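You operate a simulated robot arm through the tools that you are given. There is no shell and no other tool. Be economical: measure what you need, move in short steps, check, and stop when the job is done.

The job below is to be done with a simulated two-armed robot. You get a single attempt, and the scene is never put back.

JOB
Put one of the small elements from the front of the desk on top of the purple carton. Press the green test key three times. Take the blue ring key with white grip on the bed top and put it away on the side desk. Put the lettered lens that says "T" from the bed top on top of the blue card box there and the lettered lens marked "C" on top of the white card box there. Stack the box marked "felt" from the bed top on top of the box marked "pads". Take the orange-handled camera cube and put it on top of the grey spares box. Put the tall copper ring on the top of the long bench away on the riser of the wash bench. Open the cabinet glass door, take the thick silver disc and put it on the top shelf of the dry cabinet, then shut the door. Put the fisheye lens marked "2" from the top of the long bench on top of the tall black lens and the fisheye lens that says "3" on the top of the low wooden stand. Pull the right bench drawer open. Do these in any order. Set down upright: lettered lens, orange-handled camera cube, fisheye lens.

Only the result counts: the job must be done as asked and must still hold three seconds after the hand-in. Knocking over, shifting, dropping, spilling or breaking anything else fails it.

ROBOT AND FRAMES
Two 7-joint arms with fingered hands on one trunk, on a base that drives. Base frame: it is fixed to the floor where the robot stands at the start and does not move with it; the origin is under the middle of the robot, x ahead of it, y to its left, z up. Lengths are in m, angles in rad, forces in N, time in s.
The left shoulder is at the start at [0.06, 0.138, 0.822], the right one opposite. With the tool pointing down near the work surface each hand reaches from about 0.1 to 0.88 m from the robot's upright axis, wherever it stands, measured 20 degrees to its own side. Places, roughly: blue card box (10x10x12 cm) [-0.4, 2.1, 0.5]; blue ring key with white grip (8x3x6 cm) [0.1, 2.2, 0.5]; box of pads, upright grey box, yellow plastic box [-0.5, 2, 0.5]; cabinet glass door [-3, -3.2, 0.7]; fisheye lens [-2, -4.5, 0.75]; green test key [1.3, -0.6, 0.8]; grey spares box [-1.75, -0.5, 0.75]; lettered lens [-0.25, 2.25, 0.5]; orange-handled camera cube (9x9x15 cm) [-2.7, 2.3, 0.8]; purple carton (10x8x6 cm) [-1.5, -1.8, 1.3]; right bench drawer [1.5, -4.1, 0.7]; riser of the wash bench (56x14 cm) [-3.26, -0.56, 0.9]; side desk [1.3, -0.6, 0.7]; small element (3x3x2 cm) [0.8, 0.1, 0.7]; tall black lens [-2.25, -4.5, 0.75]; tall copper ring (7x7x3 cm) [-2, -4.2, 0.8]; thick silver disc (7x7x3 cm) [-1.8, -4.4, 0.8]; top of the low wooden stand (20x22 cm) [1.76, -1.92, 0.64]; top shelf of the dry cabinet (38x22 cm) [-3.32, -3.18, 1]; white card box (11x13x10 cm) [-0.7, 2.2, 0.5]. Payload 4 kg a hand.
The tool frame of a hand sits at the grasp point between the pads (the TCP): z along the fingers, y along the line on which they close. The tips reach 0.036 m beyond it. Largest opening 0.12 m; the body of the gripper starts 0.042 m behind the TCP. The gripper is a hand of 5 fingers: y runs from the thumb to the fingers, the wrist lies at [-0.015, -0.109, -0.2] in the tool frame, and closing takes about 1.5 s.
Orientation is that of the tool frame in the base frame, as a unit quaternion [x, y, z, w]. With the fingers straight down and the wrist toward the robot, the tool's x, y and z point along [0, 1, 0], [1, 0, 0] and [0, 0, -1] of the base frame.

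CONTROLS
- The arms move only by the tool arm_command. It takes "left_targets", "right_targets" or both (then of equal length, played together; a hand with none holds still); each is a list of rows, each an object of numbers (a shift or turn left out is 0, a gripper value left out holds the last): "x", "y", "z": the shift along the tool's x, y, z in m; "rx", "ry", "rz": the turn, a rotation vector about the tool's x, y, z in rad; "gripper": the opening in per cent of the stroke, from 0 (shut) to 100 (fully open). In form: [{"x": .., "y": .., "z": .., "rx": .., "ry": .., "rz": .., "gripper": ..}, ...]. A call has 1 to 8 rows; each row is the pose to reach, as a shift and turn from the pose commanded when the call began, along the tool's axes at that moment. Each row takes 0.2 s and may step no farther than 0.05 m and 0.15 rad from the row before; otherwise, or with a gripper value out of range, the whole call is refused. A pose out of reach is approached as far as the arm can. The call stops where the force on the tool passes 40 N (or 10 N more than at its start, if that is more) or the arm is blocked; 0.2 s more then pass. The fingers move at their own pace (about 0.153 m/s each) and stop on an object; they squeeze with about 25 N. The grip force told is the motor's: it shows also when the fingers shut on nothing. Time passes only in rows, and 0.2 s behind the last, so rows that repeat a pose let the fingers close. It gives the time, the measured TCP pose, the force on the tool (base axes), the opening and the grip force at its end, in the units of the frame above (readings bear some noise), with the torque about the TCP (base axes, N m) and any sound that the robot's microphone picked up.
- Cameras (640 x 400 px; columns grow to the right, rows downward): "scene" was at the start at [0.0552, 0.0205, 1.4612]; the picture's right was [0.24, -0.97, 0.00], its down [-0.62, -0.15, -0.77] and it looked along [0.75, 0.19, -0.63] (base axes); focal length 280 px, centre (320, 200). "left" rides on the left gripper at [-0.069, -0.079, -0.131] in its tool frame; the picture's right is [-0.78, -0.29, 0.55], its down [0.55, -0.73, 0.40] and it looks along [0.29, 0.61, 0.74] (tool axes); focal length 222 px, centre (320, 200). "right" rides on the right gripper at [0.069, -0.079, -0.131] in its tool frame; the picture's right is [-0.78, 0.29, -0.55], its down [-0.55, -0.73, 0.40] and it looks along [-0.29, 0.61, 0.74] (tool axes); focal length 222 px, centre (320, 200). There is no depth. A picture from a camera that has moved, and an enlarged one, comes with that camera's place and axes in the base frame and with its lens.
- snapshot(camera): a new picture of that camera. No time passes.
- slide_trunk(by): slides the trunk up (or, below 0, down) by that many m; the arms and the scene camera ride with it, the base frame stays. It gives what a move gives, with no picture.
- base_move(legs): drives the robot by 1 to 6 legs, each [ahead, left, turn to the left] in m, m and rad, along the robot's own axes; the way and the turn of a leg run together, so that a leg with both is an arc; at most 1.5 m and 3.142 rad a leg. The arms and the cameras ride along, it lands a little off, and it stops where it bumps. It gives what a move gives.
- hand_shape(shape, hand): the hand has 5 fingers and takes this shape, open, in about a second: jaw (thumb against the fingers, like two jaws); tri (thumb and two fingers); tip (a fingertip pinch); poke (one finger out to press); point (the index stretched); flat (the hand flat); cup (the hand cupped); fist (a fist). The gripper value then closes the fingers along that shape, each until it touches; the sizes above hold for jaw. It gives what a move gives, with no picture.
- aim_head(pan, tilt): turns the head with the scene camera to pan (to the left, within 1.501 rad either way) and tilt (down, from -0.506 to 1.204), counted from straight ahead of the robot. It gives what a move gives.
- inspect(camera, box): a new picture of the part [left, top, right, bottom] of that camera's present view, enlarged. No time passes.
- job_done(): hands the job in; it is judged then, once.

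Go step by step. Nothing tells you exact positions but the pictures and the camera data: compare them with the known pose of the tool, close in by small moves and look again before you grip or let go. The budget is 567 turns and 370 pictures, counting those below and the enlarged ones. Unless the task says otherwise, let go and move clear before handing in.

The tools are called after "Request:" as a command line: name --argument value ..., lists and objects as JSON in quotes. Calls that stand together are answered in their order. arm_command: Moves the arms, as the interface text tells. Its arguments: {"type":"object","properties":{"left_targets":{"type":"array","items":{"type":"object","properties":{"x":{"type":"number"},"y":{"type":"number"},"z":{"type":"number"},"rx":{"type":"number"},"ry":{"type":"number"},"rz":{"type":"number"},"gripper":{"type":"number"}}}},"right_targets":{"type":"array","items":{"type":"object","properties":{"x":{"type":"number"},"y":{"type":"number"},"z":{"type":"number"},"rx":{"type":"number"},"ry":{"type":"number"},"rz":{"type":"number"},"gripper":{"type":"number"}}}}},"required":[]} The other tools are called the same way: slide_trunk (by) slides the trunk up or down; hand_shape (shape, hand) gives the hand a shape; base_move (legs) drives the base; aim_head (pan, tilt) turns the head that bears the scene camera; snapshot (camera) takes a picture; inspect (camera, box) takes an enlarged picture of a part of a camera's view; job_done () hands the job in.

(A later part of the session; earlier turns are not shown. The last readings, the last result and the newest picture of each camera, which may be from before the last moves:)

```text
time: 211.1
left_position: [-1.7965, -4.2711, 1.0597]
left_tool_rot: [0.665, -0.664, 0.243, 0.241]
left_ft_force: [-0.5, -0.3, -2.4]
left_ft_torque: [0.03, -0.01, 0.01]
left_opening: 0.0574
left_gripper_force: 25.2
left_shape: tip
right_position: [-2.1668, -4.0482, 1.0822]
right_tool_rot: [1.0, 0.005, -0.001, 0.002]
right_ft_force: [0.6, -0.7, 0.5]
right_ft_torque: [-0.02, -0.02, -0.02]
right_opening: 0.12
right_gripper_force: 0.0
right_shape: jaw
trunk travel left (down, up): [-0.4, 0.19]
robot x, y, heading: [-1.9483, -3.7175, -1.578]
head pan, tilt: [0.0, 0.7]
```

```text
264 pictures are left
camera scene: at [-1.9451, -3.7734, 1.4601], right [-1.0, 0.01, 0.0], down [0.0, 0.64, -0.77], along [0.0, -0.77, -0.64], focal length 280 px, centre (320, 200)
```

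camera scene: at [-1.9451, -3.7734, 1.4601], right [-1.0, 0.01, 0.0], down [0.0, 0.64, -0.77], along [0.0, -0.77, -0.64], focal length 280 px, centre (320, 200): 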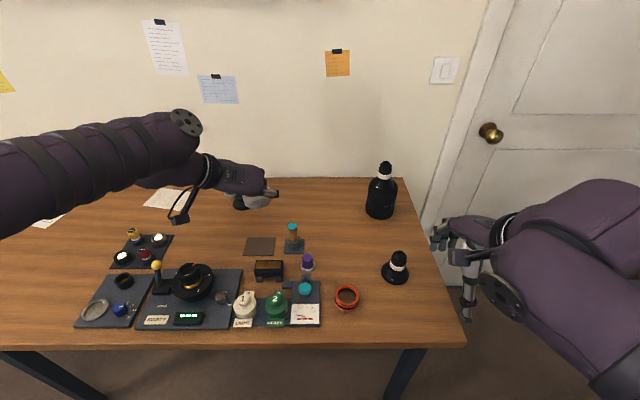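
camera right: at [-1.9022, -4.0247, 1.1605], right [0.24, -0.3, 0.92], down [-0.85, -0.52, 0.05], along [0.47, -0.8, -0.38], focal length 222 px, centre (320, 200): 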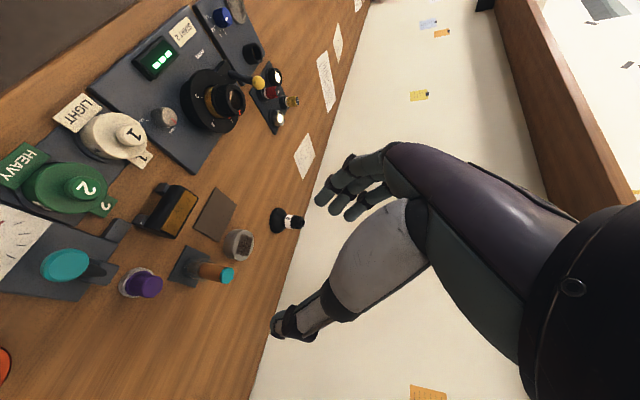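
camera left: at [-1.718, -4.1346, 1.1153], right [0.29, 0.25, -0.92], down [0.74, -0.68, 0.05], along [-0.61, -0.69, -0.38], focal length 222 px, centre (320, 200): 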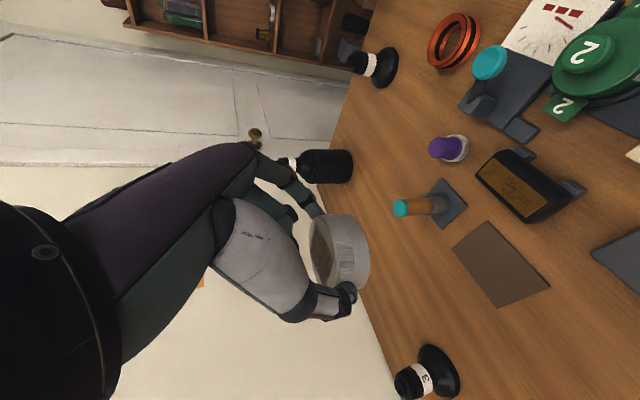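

The disc is held well. Now the copper ring with the right hand.

Request:
arm_command --right_targets '[{"x": 0.04, "y": 0.025}, {"x": 0.08, "y": 0.05}, {"x": 0.115, "y": 0.08, "z": 0.01}, {"x": 0.152, "y": 0.11, "z": 0.02}, {"x": 0.152, "y": 0.11, "z": 0.06}, {"x": 0.152, "y": 0.11, "z": 0.1}, {"x": 0.152, "y": 0.11, "z": 0.14}]'

Request:
snapshot --camera "right"

Request:
inspect --camera "scene" --box '[270, 220, 430, 320]'

```text
time: 212.7
left_position: [-1.7973, -4.2734, 1.0589]
left_tool_rot: [0.665, -0.665, 0.241, 0.24]
left_ft_force: [-0.4, 0.2, -2.6]
left_ft_torque: [0.09, 0.01, 0.02]
left_opening: 0.0566
left_gripper_force: 24.9
left_shape: tip
right_position: [-2.012, -4.1575, 0.9431]
right_tool_rot: [1.0, 0.004, 0.0, 0.001]
right_ft_force: [-0.3, -0.1, 0.2]
right_ft_torque: [0.01, 0.0, 0.04]
right_opening: 0.1199
right_gripper_force: 0.0
right_shape: jaw
trunk travel left (down, up): [-0.4, 0.19]
robot x, y, heading: [-1.9481, -3.7206, -1.579]
head pan, tilt: [0.0, 0.7]
```

```text
263 pictures are left
camera right: at [-1.9432, -4.0773, 1.0747], right [-0.78, -0.3, 0.55], down [-0.56, 0.73, -0.4], along [-0.28, -0.62, -0.74], focal length 222 px, centre (320, 200)
```

right: 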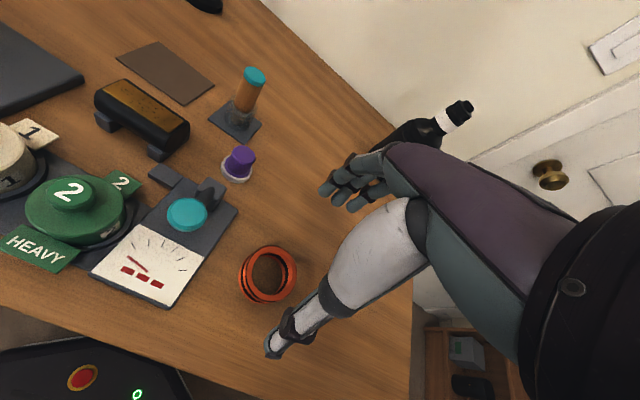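

```text
4.00 times, centred on (350, 270) of scene
camera zoom: at [-1.9451, -3.7747, 1.4601], right [-1.0, 0.01, 0.0], down [0.0, 0.64, -0.76], along [0.0, -0.76, -0.64], focal length 1122 px, centre (200, -80)
```

zoom: 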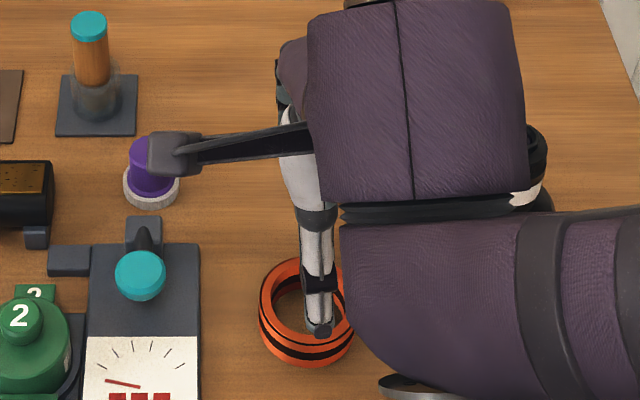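

Well centred on the ring; lower and grip.

Request:
arm_command --right_targets '[{"z": 0.04}, {"z": 0.08}, {"z": 0.1}, {"z": 0.1, "gripper": 60}, {"z": 0.1, "gripper": 35}, {"z": 0.1, "gripper": 30}, {"z": 0.1, "gripper": 30}]'

Request:
snapshot --camera "right"

```text
time: 213.7
left_position: [-1.7983, -4.2729, 1.0604]
left_tool_rot: [0.665, -0.665, 0.242, 0.241]
left_ft_force: [0.1, -0.1, -2.2]
left_ft_torque: [0.06, -0.02, 0.02]
left_opening: 0.0569
left_gripper_force: 24.8
left_shape: tip
right_position: [-1.9299, -4.1511, 0.8474]
right_tool_rot: [0.996, 0.08, 0.047, -0.005]
right_ft_force: [-3.7, -7.0, 28.4]
right_ft_torque: [0.84, 0.42, -0.45]
right_opening: 0.1011
right_gripper_force: 18.9
right_shape: jaw
right hand out of reach, approached as far as the arm can: row 1, 2, 3
trunk travel left (down, up): [-0.4, 0.19]
robot x, y, heading: [-1.9491, -3.7177, -1.58]
head pan, tilt: [0.0, 0.7]
stopped in row 4 (right hand): the force on the tool passed its limit at 68 N (the readings are from after the stop); the commanded pose is now the measured one
```

```text
261 pictures are left
camera right: at [-1.8863, -4.0633, 0.9848], right [-0.78, -0.42, 0.47], down [-0.62, 0.65, -0.45], along [-0.12, -0.64, -0.76], focal length 222 px, centre (320, 200)
```

right: 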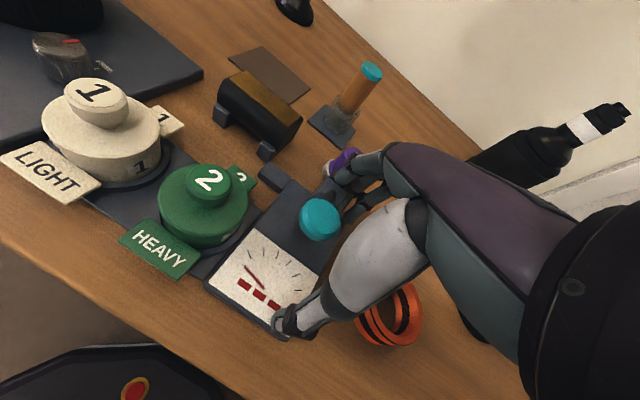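

The arm ran into a joint limit, drifted sideways and touched the gauge plate. I raise it straight up at once and check.

Request:
arm_command --right_targets '[{"z": -0.02, "gripper": 85}, {"z": -0.05}, {"z": -0.09}, {"z": -0.13}]'

Request:
inspect --camera "right" --box '[0, 0, 480, 300]'

Request:
inspect --camera "scene" --box '[150, 180, 430, 340]'

```text
time: 214.8
left_position: [-1.7969, -4.2725, 1.0592]
left_tool_rot: [-0.664, 0.665, -0.242, -0.242]
left_ft_force: [0.1, -0.1, -2.4]
left_ft_torque: [0.09, 0.0, -0.05]
left_opening: 0.0566
left_gripper_force: 24.8
left_shape: tip
right_position: [-1.9378, -4.1468, 0.9821]
right_tool_rot: [0.985, 0.082, 0.146, -0.045]
right_ft_force: [0.2, 0.9, 0.0]
right_ft_torque: [-0.01, -0.01, 0.01]
right_opening: 0.1021
right_gripper_force: 0.1
right_shape: jaw
trunk travel left (down, up): [-0.4, 0.19]
robot x, y, heading: [-1.944, -3.7192, -1.577]
head pan, tilt: [0.0, 0.7]
stopped in row 4 (right hand): the arm was blocked; the commanded pose is now the measured one
```

```text
1.33 times, centred on (240, 150) of right
camera zoom: at [-1.9241, -4.0733, 1.1319], right [-0.84, -0.46, 0.27], down [-0.54, 0.68, -0.5], along [0.04, -0.56, -0.82], focal length 296 px, centre (427, 267)
```

zoom: 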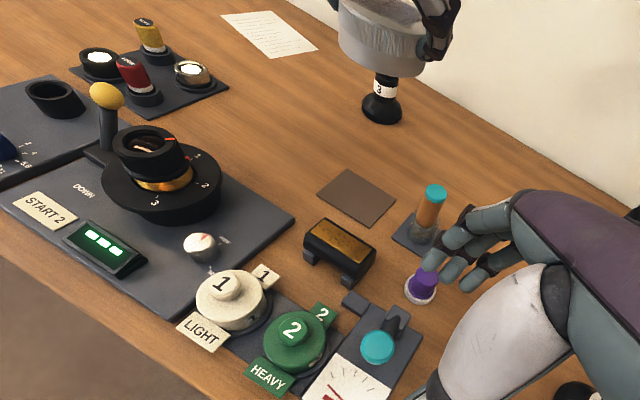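

```text
2.29 times, centred on (290, 260) of scene
camera zoom: at [-1.9436, -3.7737, 1.4601], right [-1.0, 0.01, 0.0], down [0.0, 0.64, -0.77], along [-0.01, -0.77, -0.64], focal length 641 px, centre (389, 63)
```

zoom: 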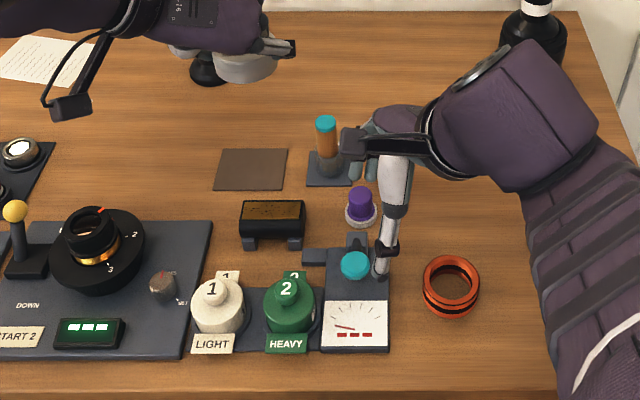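

Nothing was displaced. The robot stands too close for this arm pose, so I drive back 0.28 m and then reset the right hand's orientation.

Request:
base_move --legs '[[-0.28, 0, 0]]'

Request:
arm_command --right_targets '[{"x": -0.04, "z": -0.01}, {"x": -0.08, "z": -0.03}, {"x": -0.12, "z": -0.04}, {"x": -0.15, "z": -0.05}]'

```text
time: 216.7
left_position: [-1.7943, -3.9895, 1.0599]
left_tool_rot: [0.664, -0.664, 0.243, 0.243]
left_ft_force: [-0.5, 0.0, -1.8]
left_ft_torque: [0.06, -0.03, -0.02]
left_opening: 0.0569
left_gripper_force: 25.3
left_shape: tip
right_position: [-1.9367, -3.8648, 0.9815]
right_tool_rot: [0.985, 0.083, 0.148, -0.044]
right_ft_force: [0.2, 0.9, 0.4]
right_ft_torque: [0.0, 0.01, 0.0]
right_opening: 0.1023
right_gripper_force: 0.1
right_shape: jaw
trunk travel left (down, up): [-0.4, 0.19]
robot x, y, heading: [-1.9448, -3.4368, -1.572]
head pan, tilt: [0.0, 0.7]
```

```text
time: 217.7
left_position: [-1.7947, -3.9907, 1.0584]
left_tool_rot: [0.665, -0.664, 0.242, 0.241]
left_ft_force: [-0.4, 0.1, -2.8]
left_ft_torque: [0.07, -0.03, 0.01]
left_opening: 0.0569
left_gripper_force: 24.6
left_shape: tip
right_position: [-2.0929, -3.8929, 0.9847]
right_tool_rot: [0.985, 0.083, 0.146, -0.044]
right_ft_force: [-0.7, 0.4, -0.2]
right_ft_torque: [0.03, 0.0, -0.02]
right_opening: 0.102
right_gripper_force: 0.0
right_shape: jaw
trunk travel left (down, up): [-0.4, 0.19]
robot x, y, heading: [-1.9455, -3.4359, -1.577]
head pan, tilt: [0.0, 0.7]
```

Request:
arm_command --right_targets '[{"rx": -0.03, "ry": -0.1, "rz": 0.056}, {"rx": -0.06, "ry": -0.2, "rz": 0.112}, {"rx": -0.088, "ry": -0.292, "rz": 0.166, "z": -0.03}]'

Request:
base_move --legs '[[0, 0.15, 0]]'

```text
time: 218.5
left_position: [-1.7939, -3.9916, 1.0591]
left_tool_rot: [0.665, -0.664, 0.242, 0.242]
left_ft_force: [0.0, 0.2, -1.6]
left_ft_torque: [0.05, -0.01, -0.01]
left_opening: 0.057
left_gripper_force: 25.0
left_shape: tip
right_position: [-2.1, -3.8968, 1.0139]
right_tool_rot: [1.0, 0.001, 0.0, 0.001]
right_ft_force: [0.6, -0.1, 0.7]
right_ft_torque: [0.0, 0.06, 0.02]
right_opening: 0.1017
right_gripper_force: 0.1
right_shape: jaw
trunk travel left (down, up): [-0.4, 0.19]
robot x, y, heading: [-1.9438, -3.438, -1.576]
head pan, tilt: [0.0, 0.7]
```

```text
time: 219.9
left_position: [-1.6429, -3.9918, 1.0593]
left_tool_rot: [0.665, -0.664, 0.241, 0.242]
left_ft_force: [0.7, 0.5, -2.8]
left_ft_torque: [0.08, -0.01, 0.0]
left_opening: 0.0568
left_gripper_force: 24.8
left_shape: tip
right_position: [-1.9493, -3.897, 1.0135]
right_tool_rot: [1.0, 0.001, 0.002, -0.001]
right_ft_force: [-0.1, 0.6, 0.7]
right_ft_torque: [-0.01, 0.02, 0.0]
right_opening: 0.102
right_gripper_force: 0.1
right_shape: jaw
trunk travel left (down, up): [-0.4, 0.19]
robot x, y, heading: [-1.7979, -3.4414, -1.575]
head pan, tilt: [0.0, 0.7]
```

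Request:
arm_command --right_targets '[{"x": -0.01, "y": 0.045}, {"x": -0.022, "y": 0.09}, {"x": -0.033, "y": 0.135}, {"x": -0.044, "y": 0.18}, {"x": -0.055, "y": 0.225}, {"x": -0.064, "y": 0.261, "z": 0.02}, {"x": -0.064, "y": 0.261, "z": 0.06, "gripper": 95}]'

Request:
snapshot --camera "right"

```text
time: 221.5
left_position: [-1.644, -3.9922, 1.0601]
left_tool_rot: [0.664, -0.664, 0.243, 0.242]
left_ft_force: [0.1, 0.4, -2.4]
left_ft_torque: [0.02, -0.01, 0.0]
left_opening: 0.0567
left_gripper_force: 25.1
left_shape: tip
right_position: [-2.0158, -4.1592, 0.9516]
right_tool_rot: [1.0, 0.0, 0.002, 0.0]
right_ft_force: [-0.4, 0.8, -0.9]
right_ft_torque: [0.0, 0.01, -0.01]
right_opening: 0.1141
right_gripper_force: 0.1
right_shape: jaw
trunk travel left (down, up): [-0.4, 0.19]
robot x, y, heading: [-1.7952, -3.4378, -1.574]
head pan, tilt: [0.0, 0.7]
```

```text
258 pictures are left
camera right: at [-1.9471, -4.0796, 1.0838], right [-0.79, -0.29, 0.54], down [-0.55, 0.73, -0.4], along [-0.28, -0.61, -0.74], focal length 222 px, centre (320, 200)
```

right: 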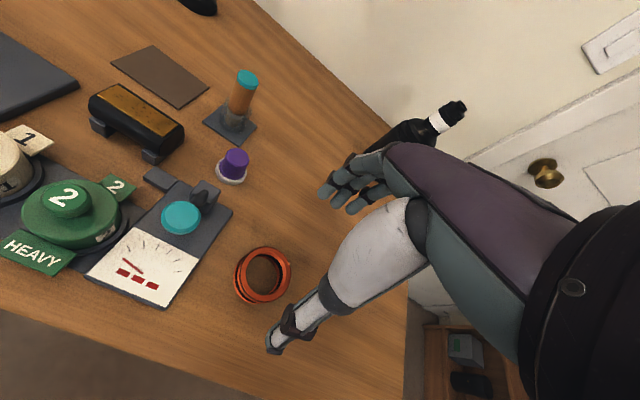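

Request:
arm_command --right_targets '[{"z": 0.03, "y": -0.003}, {"z": 0.06, "y": -0.004}]'

```text
time: 222.1
left_position: [-1.6431, -3.9916, 1.0583]
left_tool_rot: [0.665, -0.664, 0.241, 0.242]
left_ft_force: [-0.7, 1.1, -1.3]
left_ft_torque: [0.12, 0.01, -0.02]
left_opening: 0.0572
left_gripper_force: 24.7
left_shape: tip
right_position: [-2.014, -4.153, 0.8919]
right_tool_rot: [1.0, 0.001, 0.002, -0.001]
right_ft_force: [-0.4, -0.1, -0.3]
right_ft_torque: [0.0, 0.0, 0.02]
right_opening: 0.1141
right_gripper_force: 0.0
right_shape: jaw
trunk travel left (down, up): [-0.4, 0.19]
robot x, y, heading: [-1.7914, -3.4346, -1.572]
head pan, tilt: [0.0, 0.7]
```

Tracking is fine now. I go down the rest and grip.

Request:
arm_command --right_targets '[{"z": 0.03}, {"z": 0.047}, {"z": 0.047, "gripper": 70}, {"z": 0.047, "gripper": 40}, {"z": 0.047, "gripper": 30}, {"z": 0.047, "gripper": 30}]'

Request:
snapshot --camera "right"

```text
time: 223.5
left_position: [-1.6443, -3.9924, 1.0591]
left_tool_rot: [0.665, -0.664, 0.242, 0.241]
left_ft_force: [0.2, 0.2, -2.9]
left_ft_torque: [0.08, -0.01, -0.03]
left_opening: 0.0569
left_gripper_force: 25.2
left_shape: tip
right_position: [-2.013, -4.1535, 0.846]
right_tool_rot: [1.0, 0.001, 0.002, -0.001]
right_ft_force: [0.5, 0.3, -0.3]
right_ft_torque: [-0.03, -0.01, -0.02]
right_opening: 0.0562
right_gripper_force: 24.9
right_shape: jaw
trunk travel left (down, up): [-0.4, 0.19]
robot x, y, heading: [-1.7916, -3.4391, -1.572]
head pan, tilt: [0.0, 0.7]
```

```text
257 pictures are left
camera right: at [-1.9444, -4.0742, 0.9781], right [-0.79, -0.29, 0.54], down [-0.55, 0.73, -0.4], along [-0.28, -0.61, -0.74], focal length 222 px, centre (320, 200)
```

right: 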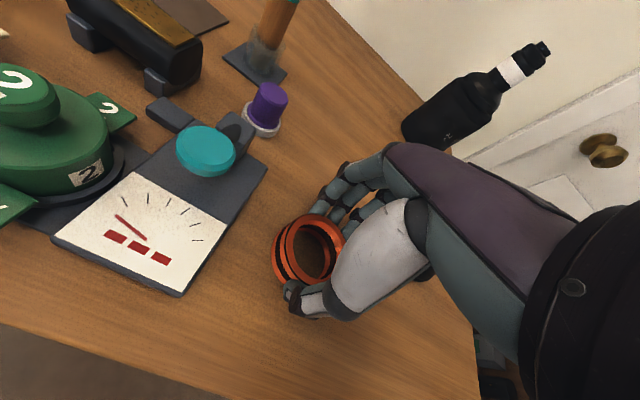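

Ring gripped. I lift it, retract both hands, and drive to the cabinet.

Request:
arm_command --right_targets '[{"z": -0.045}, {"z": -0.09}, {"z": -0.135}, {"z": -0.16, "y": -0.04}, {"z": -0.16, "y": -0.09}, {"z": -0.16, "y": -0.14}, {"z": -0.16, "y": -0.19}, {"z": -0.16, "y": -0.24}]'

Request:
base_move --legs '[[-0.1, 0, 0], [0, 0, -1.571], [0.4, 0, 0], [0, -0.3, 0]]'

Request:
aim_head --pan 0.1 --tilt 0.5

Request:
snapshot --camera "scene"

```text
time: 225.3
left_position: [-1.6437, -3.9915, 1.0595]
left_tool_rot: [0.665, -0.664, 0.241, 0.242]
left_ft_force: [-0.3, -0.1, -2.4]
left_ft_torque: [0.04, 0.02, 0.0]
left_opening: 0.0569
left_gripper_force: 25.2
left_shape: tip
right_position: [-2.0146, -3.9129, 1.0071]
right_tool_rot: [1.0, 0.001, 0.002, -0.001]
right_ft_force: [0.3, 0.7, -1.5]
right_ft_torque: [0.03, 0.02, 0.0]
right_opening: 0.0562
right_gripper_force: 25.1
right_shape: jaw
trunk travel left (down, up): [-0.4, 0.19]
robot x, y, heading: [-1.7939, -3.4392, -1.576]
head pan, tilt: [0.0, 0.7]
```

```text
time: 232.1
left_position: [-2.6976, -3.4991, 1.0564]
left_tool_rot: [-0.013, 0.941, -0.006, -0.339]
left_ft_force: [0.5, -0.2, -1.6]
left_ft_torque: [0.0, -0.08, -0.05]
left_opening: 0.0574
left_gripper_force: 24.7
left_shape: tip
right_position: [-2.6233, -3.1145, 1.0062]
right_tool_rot: [0.709, -0.706, 0.002, 0.0]
right_ft_force: [0.0, -0.6, -1.2]
right_ft_torque: [-0.02, -0.01, -0.02]
right_opening: 0.0562
right_gripper_force: 24.4
right_shape: jaw
trunk travel left (down, up): [-0.4, 0.19]
robot x, y, heading: [-2.1449, -3.3319, -3.142]
head pan, tilt: [0.0, 0.7]
stopped in leg 3: the robot was blocked; the commanded pose is now the measured one
```

```text
time: 232.8
left_position: [-2.6985, -3.4993, 1.0574]
left_tool_rot: [-0.015, 0.94, -0.006, -0.341]
left_ft_force: [-0.4, 0.1, -2.5]
left_ft_torque: [0.04, -0.09, -0.02]
left_opening: 0.0567
left_gripper_force: 24.9
left_shape: tip
right_position: [-2.6233, -3.1157, 1.0067]
right_tool_rot: [0.709, -0.706, 0.001, 0.001]
right_ft_force: [-0.3, -0.3, -1.7]
right_ft_torque: [0.0, -0.03, 0.0]
right_opening: 0.0562
right_gripper_force: 24.9
right_shape: jaw
trunk travel left (down, up): [-0.4, 0.19]
robot x, y, heading: [-2.1451, -3.3337, -3.144]
head pan, tilt: [0.099, 0.499]
```

```text
256 pictures are left
camera scene: at [-2.203, -3.3439, 1.4777], right [-0.1, 0.99, 0.0], down [0.48, 0.05, -0.88], along [-0.87, -0.09, -0.48], focal length 280 px, centre (320, 200)
```

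scene: 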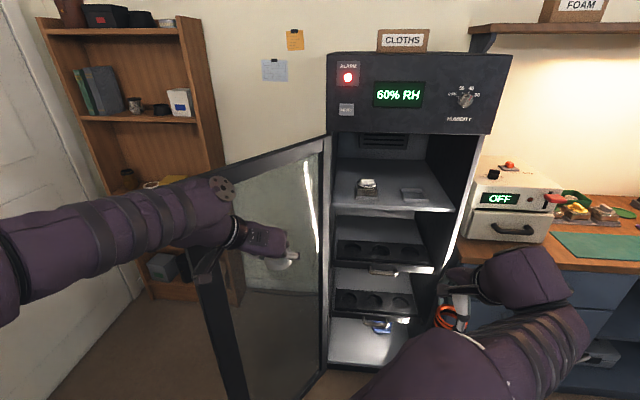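

My left forearm nudged the open door further, but the hand is on its inner side. I strafe right and look at the shelf.

Request:
base_move --legs '[[0, -0.3, 0]]'

Request:
snapshot --camera "scene"

Request:
inspect --camera "scene" --box '[200, 100, 440, 250]'

```text
time: 234.9
left_position: [-2.7088, -3.1991, 1.0571]
left_tool_rot: [-0.007, 0.94, -0.004, -0.341]
left_ft_force: [0.8, -0.2, -2.4]
left_ft_torque: [0.0, -0.05, -0.01]
left_opening: 0.0572
left_gripper_force: 25.6
left_shape: tip
right_position: [-2.6266, -2.8159, 1.0063]
right_tool_rot: [-0.703, 0.711, -0.001, -0.001]
right_ft_force: [0.6, 0.7, -1.3]
right_ft_torque: [-0.03, 0.02, 0.01]
right_opening: 0.0563
right_gripper_force: 24.4
right_shape: jaw
trunk travel left (down, up): [-0.4, 0.19]
robot x, y, heading: [-2.1508, -3.0455, 3.128]
head pan, tilt: [0.099, 0.499]
```

```text
255 pictures are left
camera scene: at [-2.2119, -3.0515, 1.4778], right [-0.08, 1.0, 0.0], down [0.48, 0.04, -0.88], along [-0.87, -0.07, -0.48], focal length 280 px, centre (320, 200)
```

scene: 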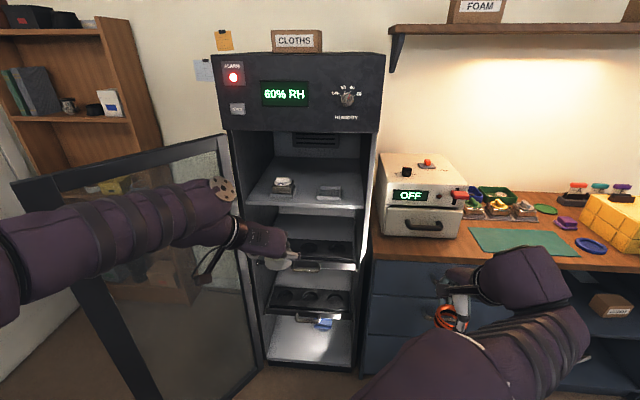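

```text
2.67 times, centred on (320, 175) of scene
camera zoom: at [-2.2119, -3.0515, 1.4778], right [-0.08, 1.0, 0.0], down [0.48, 0.04, -0.88], along [-0.87, -0.07, -0.48], focal length 748 px, centre (320, 267)
```

zoom: 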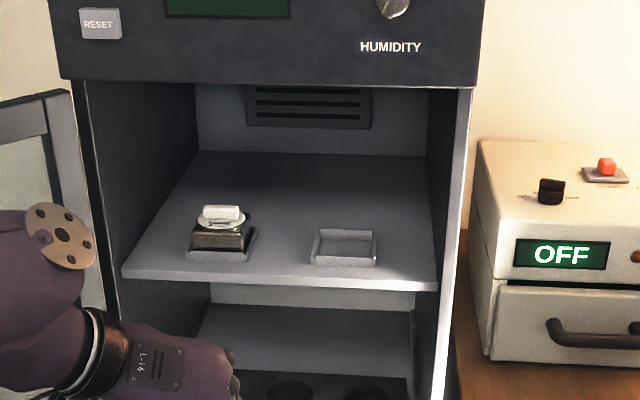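

The top shelf is at z≈1.0 with free space behind the small items. I raise the trunk (and the right hand with the ring clear of the oven), drive nearer, then reach in with the left.

Request:
arm_command --right_targets '[{"z": -0.04, "y": -0.03}, {"z": -0.08, "y": -0.07}, {"z": -0.08, "y": -0.11}]'

Request:
slide_trunk --by 0.15

Request:
base_move --legs '[[0, -0.1, 0.013], [0.15, 0, 0]]'

Request:
arm_command --left_targets '[{"ry": 0.1, "x": -0.01, "z": 0.012}, {"ry": 0.2, "x": -0.03, "z": 0.036}, {"ry": 0.2, "x": -0.05, "z": 0.06}, {"ry": 0.2, "x": -0.07, "z": 0.084}, {"ry": 0.2, "x": -0.085, "z": 0.1}]'

Request:
snapshot --camera "scene"

Request:
snapshot --camera "left"

```text
refused: row 2 steps farther than a row can; nothing moved
```

```text
time: 236.6
left_position: [-2.7092, -3.2017, 1.2076]
left_tool_rot: [-0.007, 0.94, -0.004, -0.341]
left_ft_force: [0.3, -0.5, -2.0]
left_ft_torque: [-0.01, -0.06, -0.05]
left_opening: 0.0567
left_gripper_force: 25.2
left_shape: tip
right_position: [-2.628, -2.8171, 1.157]
right_tool_rot: [-0.703, 0.711, -0.002, -0.001]
right_ft_force: [0.5, 1.2, -0.7]
right_ft_torque: [-0.01, 0.0, 0.02]
right_opening: 0.0563
right_gripper_force: 24.9
right_shape: jaw
trunk travel left (down, up): [-0.55, 0.04]
robot x, y, heading: [-2.1539, -3.0454, 3.128]
head pan, tilt: [0.099, 0.499]
```

```text
time: 238.7
left_position: [-2.8549, -3.1094, 1.2089]
left_tool_rot: [-0.014, 0.94, -0.006, -0.341]
left_ft_force: [-0.2, 0.1, -1.5]
left_ft_torque: [-0.04, -0.09, 0.0]
left_opening: 0.057
left_gripper_force: 25.1
left_shape: tip
right_position: [-2.7788, -2.7239, 1.1548]
right_tool_rot: [0.709, -0.705, 0.003, 0.0]
right_ft_force: [-0.5, -1.1, -1.0]
right_ft_torque: [-0.04, -0.02, 0.03]
right_opening: 0.0563
right_gripper_force: 25.2
right_shape: jaw
trunk travel left (down, up): [-0.55, 0.04]
robot x, y, heading: [-2.2988, -2.9472, -3.143]
head pan, tilt: [0.099, 0.499]
```

```text
time: 239.9
left_position: [-2.8525, -3.1089, 1.079]
left_tool_rot: [-0.011, 0.903, -0.008, -0.43]
left_ft_force: [-0.6, 1.8, -3.2]
left_ft_torque: [-0.06, -0.09, 0.02]
left_opening: 0.0568
left_gripper_force: 24.5
left_shape: tip
left hand out of reach, approached as far as the arm can: row 5
right_position: [-2.7784, -2.7249, 1.1555]
right_tool_rot: [0.709, -0.705, 0.002, 0.0]
right_ft_force: [-0.9, -0.6, -0.6]
right_ft_torque: [0.0, 0.02, 0.02]
right_opening: 0.0561
right_gripper_force: 25.0
right_shape: jaw
trunk travel left (down, up): [-0.55, 0.04]
robot x, y, heading: [-2.3031, -2.944, -3.145]
head pan, tilt: [0.099, 0.499]
```

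```text
253 pictures are left
camera scene: at [-2.3587, -2.954, 1.6278], right [-0.1, 0.99, 0.0], down [0.48, 0.05, -0.88], along [-0.87, -0.09, -0.48], focal length 280 px, centre (320, 200)
```

scene: 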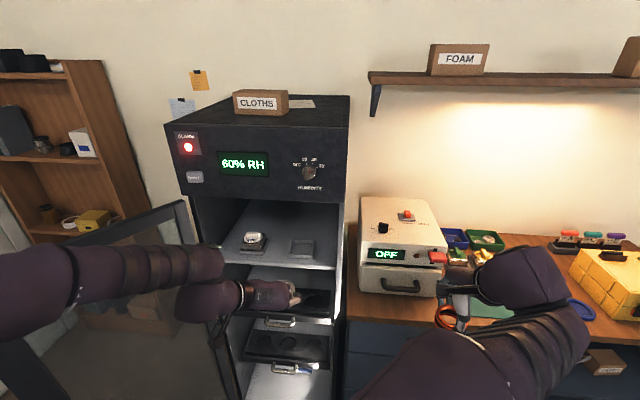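

```text
252 pictures are left
camera left: at [-2.7054, -3.1833, 1.1082], right [0.08, -0.29, -0.95], down [-0.63, -0.75, 0.18], along [-0.77, 0.59, -0.24], focal length 222 px, centre (320, 200)
```

left: 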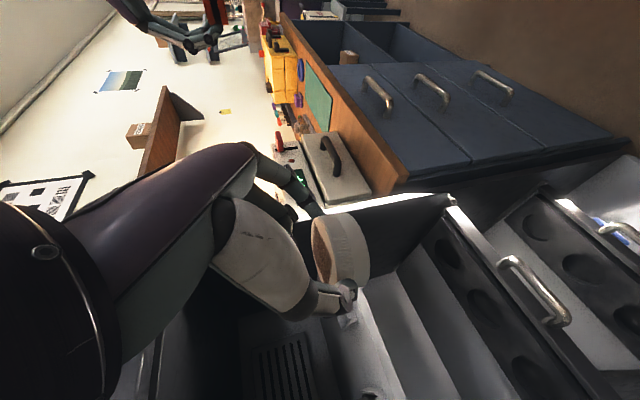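

Shelf surface ≈1.0 confirmed. I raise the right hand more, then drive 0.2 m ahead.

Request:
arm_command --right_targets '[{"z": -0.03, "y": -0.03}, {"z": -0.06, "y": -0.06}, {"z": -0.08, "y": -0.1}]' --left_targets '[{"z": 0.004, "x": -0.003}, {"z": 0.008, "x": -0.005}, {"z": 0.008, "x": -0.005}]'

Request:
base_move --legs '[[0.19, 0, 0]]'

Request:
snapshot --camera "scene"

Request:
snapshot --camera "left"

```text
time: 240.7
left_position: [-2.8547, -3.1087, 1.0712]
left_tool_rot: [-0.015, 0.901, -0.008, -0.433]
left_ft_force: [-0.2, -0.2, -2.6]
left_ft_torque: [0.01, -0.06, 0.0]
left_opening: 0.0571
left_gripper_force: 25.2
left_shape: tip
right_position: [-2.6818, -2.7241, 1.2352]
right_tool_rot: [0.709, -0.705, 0.002, 0.0]
right_ft_force: [0.5, 0.7, -0.9]
right_ft_torque: [-0.02, 0.03, 0.02]
right_opening: 0.0563
right_gripper_force: 25.6
right_shape: jaw
right hand out of reach, approached as far as the arm can: row 3
trunk travel left (down, up): [-0.55, 0.04]
robot x, y, heading: [-2.298, -2.9438, -3.136]
head pan, tilt: [0.099, 0.499]
```

```text
time: 242.3
left_position: [-3.0457, -3.1087, 1.0693]
left_tool_rot: [-0.015, 0.902, -0.008, -0.432]
left_ft_force: [-0.3, -0.1, -3.7]
left_ft_torque: [0.04, -0.08, 0.01]
left_opening: 0.057
left_gripper_force: 24.9
left_shape: tip
right_position: [-2.8755, -2.7245, 1.2336]
right_tool_rot: [0.71, -0.705, 0.003, -0.001]
right_ft_force: [0.3, 0.2, -1.1]
right_ft_torque: [-0.02, -0.06, 0.0]
right_opening: 0.0566
right_gripper_force: 24.8
right_shape: jaw
trunk travel left (down, up): [-0.55, 0.04]
robot x, y, heading: [-2.488, -2.9466, -3.136]
head pan, tilt: [0.099, 0.499]
```

```text
251 pictures are left
camera scene: at [-2.55, -2.954, 1.6277], right [-0.1, 0.99, 0.0], down [0.48, 0.05, -0.88], along [-0.87, -0.09, -0.48], focal length 280 px, centre (320, 200)
```

scene: 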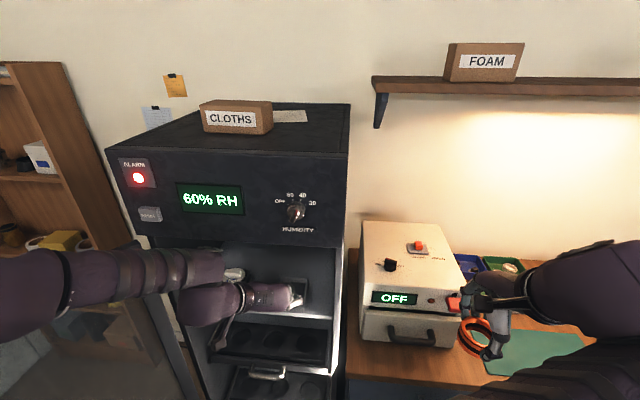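

```text
250 pictures are left
camera left: at [-2.8976, -3.1841, 1.0983], right [0.07, -0.29, -0.95], down [-0.63, -0.76, 0.18], along [-0.77, 0.59, -0.24], focal length 222 px, centre (320, 200)
```

left: 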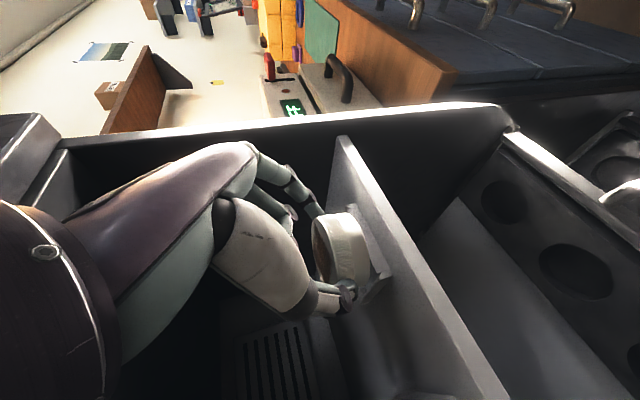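

The disc is above the shelf front. I reach inward at constant height.

Request:
arm_command --left_targets '[{"x": 0.025, "z": 0.031}, {"x": 0.05, "z": 0.062}, {"x": 0.075, "z": 0.093}, {"x": 0.1, "z": 0.124}]'

Request:
snapshot --camera "left"

Request:
inspect --camera "scene" --box '[120, 200, 360, 350]'

```text
time: 243.5
left_position: [-3.1126, -3.1431, 1.0518]
left_tool_rot: [0.005, 0.914, -0.003, -0.405]
left_ft_force: [-0.6, 0.0, 6.8]
left_ft_torque: [0.04, 0.12, 0.02]
left_opening: 0.0565
left_gripper_force: 25.3
left_shape: tip
right_position: [-2.8574, -2.786, 1.2418]
right_tool_rot: [0.737, -0.676, -0.003, 0.007]
right_ft_force: [-0.1, -1.1, -0.9]
right_ft_torque: [0.01, 0.04, -0.01]
right_opening: 0.0563
right_gripper_force: 25.2
right_shape: jaw
trunk travel left (down, up): [-0.55, 0.04]
robot x, y, heading: [-2.4763, -2.9777, -3.061]
head pan, tilt: [0.099, 0.499]
stopped in row 4 (left hand): the arm was blocked; the commanded pose is now the measured one
```

```text
249 pictures are left
camera left: at [-2.9701, -3.2223, 1.0897], right [0.12, -0.3, -0.95], down [-0.67, -0.73, 0.15], along [-0.73, 0.61, -0.29], focal length 222 px, centre (320, 200)
```

left: 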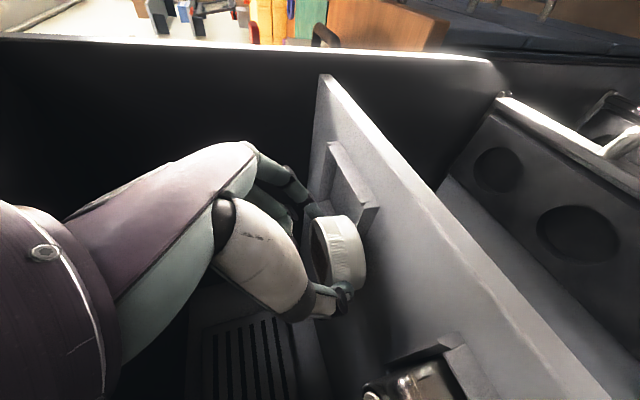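

```text
2.67 times, centred on (240, 275) of scene
camera zoom: at [-2.5088, -2.9886, 1.6301], right [-0.18, 0.98, 0.0], down [0.46, 0.08, -0.89], along [-0.87, -0.16, -0.46], focal length 748 px, centre (533, 0)
```

zoom: 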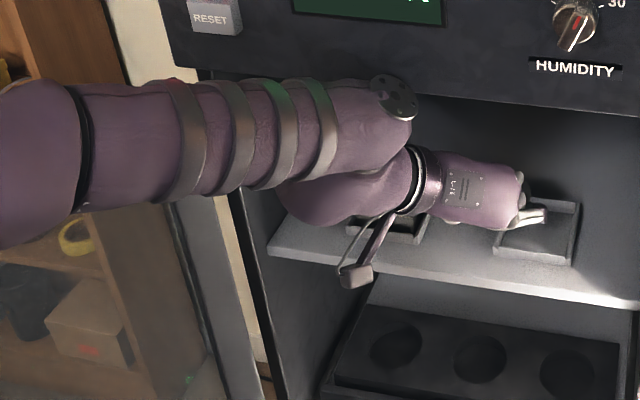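

The forearm touched the cabinet header. I back out, and will lower the trunk so the forearm slopes up to the shelf instead.

Request:
arm_command --left_targets '[{"x": -0.02, "z": -0.029}, {"x": -0.042, "z": -0.058}, {"x": -0.064, "z": -0.087}, {"x": -0.08, "z": -0.11}]'

Request:
snapshot --camera "scene"

```text
time: 244.5
left_position: [-2.9982, -3.1513, 1.0519]
left_tool_rot: [-0.002, 0.919, -0.006, -0.395]
left_ft_force: [-0.3, -0.2, -2.2]
left_ft_torque: [0.0, -0.08, 0.02]
left_opening: 0.0571
left_gripper_force: 25.3
left_shape: tip
right_position: [-2.8767, -2.787, 1.2346]
right_tool_rot: [0.735, -0.678, 0.002, 0.001]
right_ft_force: [0.9, 0.0, -1.9]
right_ft_torque: [0.0, -0.01, -0.01]
right_opening: 0.0564
right_gripper_force: 25.0
right_shape: jaw
trunk travel left (down, up): [-0.55, 0.04]
robot x, y, heading: [-2.4815, -2.9782, -3.06]
head pan, tilt: [0.099, 0.499]
```

```text
247 pictures are left
camera scene: at [-2.5352, -2.9906, 1.6277], right [-0.18, 0.98, 0.0], down [0.47, 0.08, -0.88], along [-0.86, -0.15, -0.48], focal length 280 px, centre (320, 200)
```

scene: 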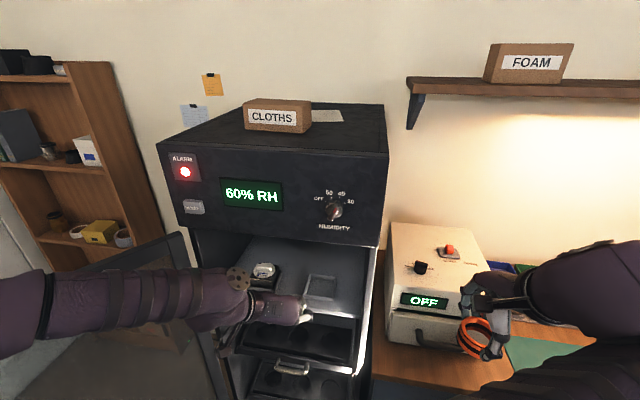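

Request:
base_move --legs '[[-0.17, 0, -0.08]]'

Request:
slide_trunk --by -0.19

Request:
arm_command --left_targets '[{"x": 0.03, "z": -0.026}, {"x": 0.06, "z": -0.052}, {"x": 0.09, "z": -0.078}, {"x": 0.12, "z": -0.104}, {"x": 0.15, "z": -0.13}]'

Request:
snapshot --camera "scene"

```text
time: 245.9
left_position: [-2.8399, -3.1038, 1.0528]
left_tool_rot: [0.034, 0.918, 0.01, -0.395]
left_ft_force: [0.8, -1.3, -2.2]
left_ft_torque: [-0.03, -0.07, 0.03]
left_opening: 0.0572
left_gripper_force: 24.8
left_shape: tip
right_position: [-2.6903, -2.7492, 1.2345]
right_tool_rot: [0.709, -0.706, 0.001, 0.0]
right_ft_force: [0.4, 0.5, -1.0]
right_ft_torque: [-0.02, 0.02, 0.01]
right_opening: 0.0561
right_gripper_force: 25.1
right_shape: jaw
trunk travel left (down, up): [-0.55, 0.04]
robot x, y, heading: [-2.3092, -2.9714, 3.14]
head pan, tilt: [0.099, 0.499]
```

```text
time: 248.0
left_position: [-2.8408, -3.1032, 0.8613]
left_tool_rot: [0.034, 0.918, 0.01, -0.394]
left_ft_force: [0.0, 0.0, -2.1]
left_ft_torque: [0.01, -0.08, -0.01]
left_opening: 0.0571
left_gripper_force: 24.8
left_shape: tip
right_position: [-2.691, -2.7497, 1.0459]
right_tool_rot: [0.708, -0.706, 0.003, 0.0]
right_ft_force: [-0.5, -0.6, -1.0]
right_ft_torque: [0.04, -0.01, 0.01]
right_opening: 0.0564
right_gripper_force: 25.1
right_shape: jaw
trunk travel left (down, up): [-0.36, 0.23]
robot x, y, heading: [-2.3053, -2.9709, 3.137]
head pan, tilt: [0.099, 0.499]
```

```text
time: 249.2
left_position: [-2.8486, -3.102, 1.062]
left_tool_rot: [0.033, 0.918, 0.009, -0.395]
left_ft_force: [0.3, 0.2, -1.6]
left_ft_torque: [-0.03, -0.1, 0.02]
left_opening: 0.057
left_gripper_force: 25.3
left_shape: tip
right_position: [-2.6909, -2.7496, 1.0433]
right_tool_rot: [0.708, -0.706, 0.002, 0.0]
right_ft_force: [0.1, 0.3, 0.1]
right_ft_torque: [0.02, 0.0, -0.01]
right_opening: 0.0563
right_gripper_force: 24.6
right_shape: jaw
trunk travel left (down, up): [-0.36, 0.23]
robot x, y, heading: [-2.3052, -2.9702, 3.14]
head pan, tilt: [0.099, 0.499]
```

```text
246 pictures are left
camera scene: at [-2.3663, -2.9795, 1.4378], right [-0.1, 1.0, 0.0], down [0.48, 0.05, -0.88], along [-0.87, -0.09, -0.48], focal length 280 px, centre (320, 200)
```

scene: 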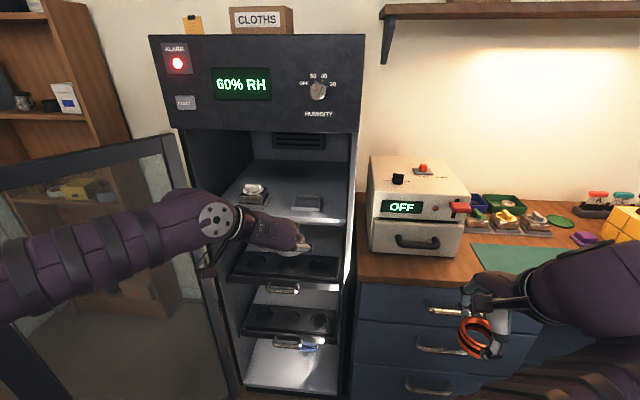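

Request:
arm_command --left_targets '[{"ry": 0.06, "x": 0.004, "z": -0.004}, {"ry": 0.12, "x": 0.008, "z": -0.008}]'

Request:
base_move --legs '[[0.18, 0, 0]]'

Request:
arm_command --left_targets '[{"x": 0.018, "z": 0.024}, {"x": 0.036, "z": 0.048}, {"x": 0.054, "z": 0.072}]'

Request:
snapshot --camera "scene"

Request:
snapshot --camera "left"

```text
time: 249.8
left_position: [-2.8484, -3.1019, 1.0716]
left_tool_rot: [0.033, 0.892, 0.012, -0.45]
left_ft_force: [-0.7, 0.4, -2.5]
left_ft_torque: [-0.01, -0.08, 0.0]
left_opening: 0.0568
left_gripper_force: 25.1
left_shape: tip
right_position: [-2.6906, -2.751, 1.0439]
right_tool_rot: [0.708, -0.706, 0.001, 0.001]
right_ft_force: [-0.4, -1.0, -1.5]
right_ft_torque: [0.0, 0.02, -0.02]
right_opening: 0.0564
right_gripper_force: 24.6
right_shape: jaw
trunk travel left (down, up): [-0.36, 0.23]
robot x, y, heading: [-2.308, -2.9691, 3.138]
head pan, tilt: [0.099, 0.499]
```

```text
time: 251.3
left_position: [-3.0315, -3.1022, 1.0717]
left_tool_rot: [0.031, 0.893, 0.011, -0.449]
left_ft_force: [0.0, -0.2, -2.5]
left_ft_torque: [-0.03, -0.09, 0.03]
left_opening: 0.057
left_gripper_force: 24.8
left_shape: tip
right_position: [-2.8742, -2.7511, 1.045]
right_tool_rot: [0.709, -0.705, 0.003, 0.001]
right_ft_force: [-0.5, 0.5, -0.7]
right_ft_torque: [0.0, -0.02, -0.02]
right_opening: 0.0561
right_gripper_force: 24.8
right_shape: jaw
trunk travel left (down, up): [-0.36, 0.23]
robot x, y, heading: [-2.4894, -2.9711, -3.14]
head pan, tilt: [0.099, 0.499]
```

```text
time: 252.1
left_position: [-3.1216, -3.0986, 1.0736]
left_tool_rot: [0.032, 0.893, 0.011, -0.449]
left_ft_force: [0.3, -0.2, -3.1]
left_ft_torque: [0.01, -0.09, -0.01]
left_opening: 0.0567
left_gripper_force: 25.0
left_shape: tip
right_position: [-2.873, -2.7506, 1.043]
right_tool_rot: [0.709, -0.705, 0.002, 0.001]
right_ft_force: [0.4, -0.2, -2.3]
right_ft_torque: [-0.01, 0.01, 0.0]
right_opening: 0.0563
right_gripper_force: 24.5
right_shape: jaw
trunk travel left (down, up): [-0.36, 0.23]
robot x, y, heading: [-2.4879, -2.969, -3.139]
head pan, tilt: [0.099, 0.499]
```

```text
245 pictures are left
camera scene: at [-2.5486, -2.9795, 1.4378], right [-0.1, 0.99, 0.0], down [0.48, 0.05, -0.88], along [-0.87, -0.09, -0.48], focal length 280 px, centre (320, 200)
```

scene: 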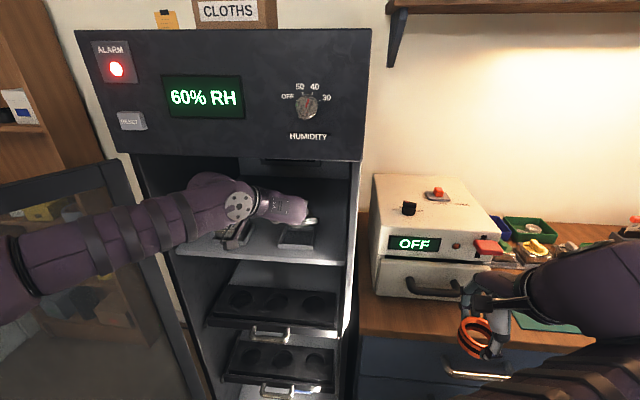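

```text
244 pictures are left
camera left: at [-2.9806, -3.1866, 1.0957], right [0.01, -0.3, -0.95], down [-0.69, -0.69, 0.21], along [-0.72, 0.66, -0.22], focal length 222 px, centre (320, 200)
```

left: 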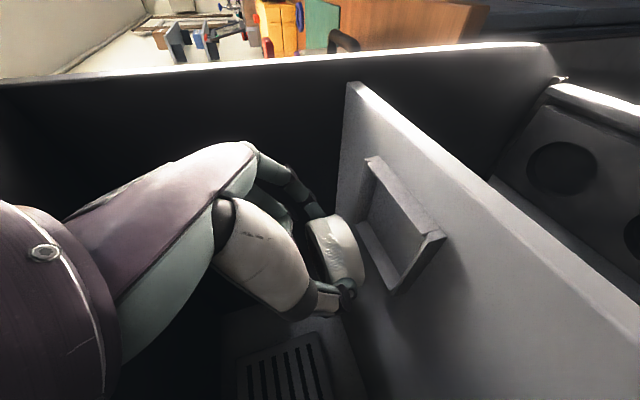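

Request:
arm_command --left_targets '[{"x": 0.018, "z": 0.024}, {"x": 0.036, "z": 0.049}, {"x": 0.054, "z": 0.073}, {"x": 0.066, "z": 0.089}]'

Request:
snapshot --camera "left"

Request:
inspect --camera "scene" --box '[140, 130, 380, 280]'

```text
time: 253.1
left_position: [-3.2299, -3.0919, 1.0703]
left_tool_rot: [0.033, 0.894, 0.011, -0.448]
left_ft_force: [-0.3, 0.7, -3.3]
left_ft_torque: [0.02, -0.08, -0.01]
left_opening: 0.0568
left_gripper_force: 24.9
left_shape: tip
right_position: [-2.8734, -2.751, 1.0444]
right_tool_rot: [0.709, -0.705, 0.002, 0.0]
right_ft_force: [0.0, -0.2, -1.2]
right_ft_torque: [-0.03, 0.0, 0.03]
right_opening: 0.0565
right_gripper_force: 25.3
right_shape: jaw
trunk travel left (down, up): [-0.36, 0.23]
robot x, y, heading: [-2.4901, -2.9707, -3.14]
head pan, tilt: [0.099, 0.499]
```

```text
243 pictures are left
camera left: at [-3.0898, -3.1804, 1.0938], right [0.01, -0.3, -0.95], down [-0.69, -0.69, 0.21], along [-0.72, 0.66, -0.22], focal length 222 px, centre (320, 200)
```

left: 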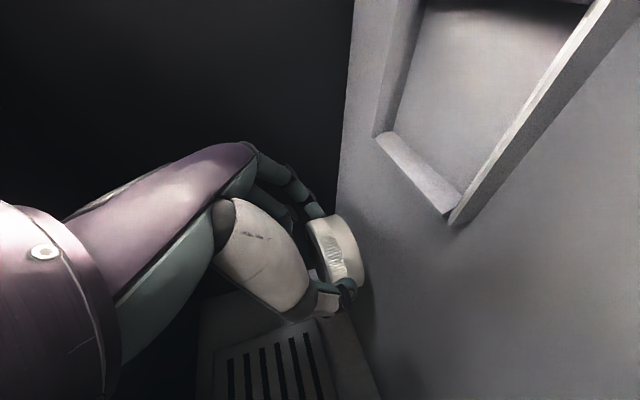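

```text
2.67 times, centred on (260, 205) of scene
camera zoom: at [-2.5485, -2.9801, 1.4374], right [-0.1, 0.99, 0.0], down [0.48, 0.05, -0.88], along [-0.87, -0.09, -0.48], focal length 748 px, centre (480, 187)
```

zoom: 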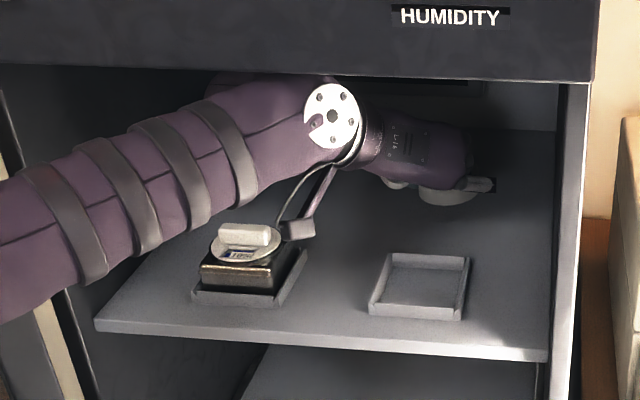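

The disc is over the free area behind the tray. I shift 1.8 cm right to keep the wrist camera off the small item, then lower to contact.

Request:
arm_command --left_targets '[{"y": 0.018}, {"y": 0.018, "x": -0.008, "z": 0.006}, {"y": 0.018, "x": -0.014, "z": 0.0105}, {"y": 0.018, "x": -0.019, "z": 0.014}]'

Request:
snapshot --camera "left"

Request:
inspect --camera "scene" --box '[140, 130, 380, 280]'

```text
time: 254.1
left_position: [-3.2307, -3.0726, 1.0478]
left_tool_rot: [0.031, 0.893, 0.012, -0.449]
left_ft_force: [-0.4, -0.1, -2.3]
left_ft_torque: [0.01, -0.1, -0.02]
left_opening: 0.0568
left_gripper_force: 25.3
left_shape: tip
right_position: [-2.874, -2.7503, 1.0436]
right_tool_rot: [0.709, -0.705, 0.002, 0.001]
right_ft_force: [0.7, -0.6, -1.9]
right_ft_torque: [0.02, 0.0, 0.03]
right_opening: 0.0562
right_gripper_force: 25.3
right_shape: jaw
trunk travel left (down, up): [-0.36, 0.23]
robot x, y, heading: [-2.4872, -2.969, -3.141]
head pan, tilt: [0.099, 0.499]
```

```text
241 pictures are left
camera left: at [-3.0888, -3.1609, 1.0712], right [0.01, -0.3, -0.95], down [-0.69, -0.69, 0.21], along [-0.72, 0.66, -0.21], focal length 222 px, centre (320, 200)
```

left: 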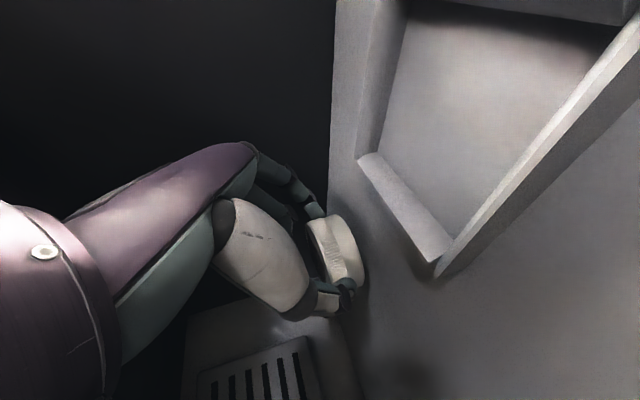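

```text
2.67 times, centred on (260, 205) of scene
camera zoom: at [-2.5486, -2.9796, 1.4378], right [-0.1, 0.99, 0.0], down [0.48, 0.05, -0.88], along [-0.87, -0.09, -0.48], focal length 748 px, centre (480, 187)
```

zoom: 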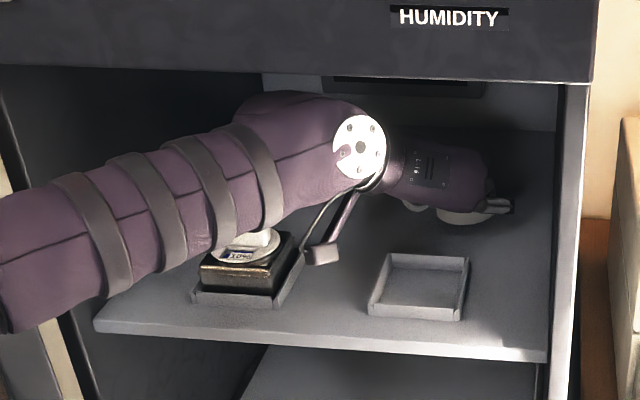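

Request:
arm_command --left_targets '[{"x": -0.004, "z": 0.003}, {"x": -0.008, "z": 0.006}, {"x": -0.012, "z": 0.009}, {"x": -0.016, "z": 0.012}]'

Request:
inspect --camera "scene" --box '[140, 130, 380, 280]'

```text
time: 255.1
left_position: [-3.2294, -3.0733, 1.0302]
left_tool_rot: [0.032, 0.892, 0.011, -0.45]
left_ft_force: [0.8, -0.6, 3.2]
left_ft_torque: [-0.09, 0.05, 0.05]
left_opening: 0.0568
left_gripper_force: 24.9
left_shape: tip
right_position: [-2.8731, -2.7499, 1.0446]
right_tool_rot: [0.709, -0.705, 0.002, 0.0]
right_ft_force: [-0.2, 0.0, -0.8]
right_ft_torque: [-0.01, 0.01, -0.03]
right_opening: 0.0562
right_gripper_force: 25.3
right_shape: jaw
trunk travel left (down, up): [-0.36, 0.23]
robot x, y, heading: [-2.4877, -2.9687, -3.137]
head pan, tilt: [0.099, 0.499]
```

```text
2.67 times, centred on (260, 205) of scene
camera zoom: at [-2.5476, -2.9796, 1.4379], right [-0.1, 0.99, 0.0], down [0.48, 0.05, -0.88], along [-0.87, -0.09, -0.48], focal length 748 px, centre (480, 187)
```

zoom: 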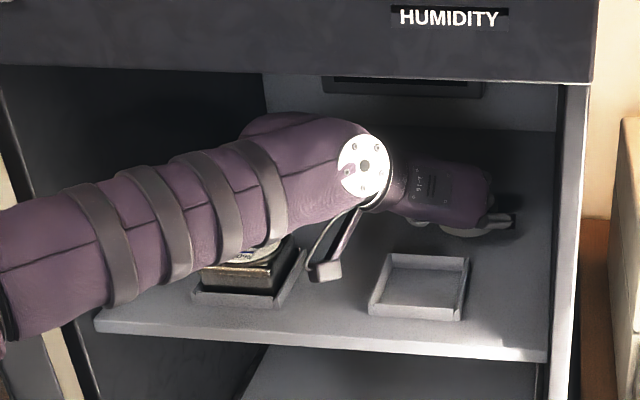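

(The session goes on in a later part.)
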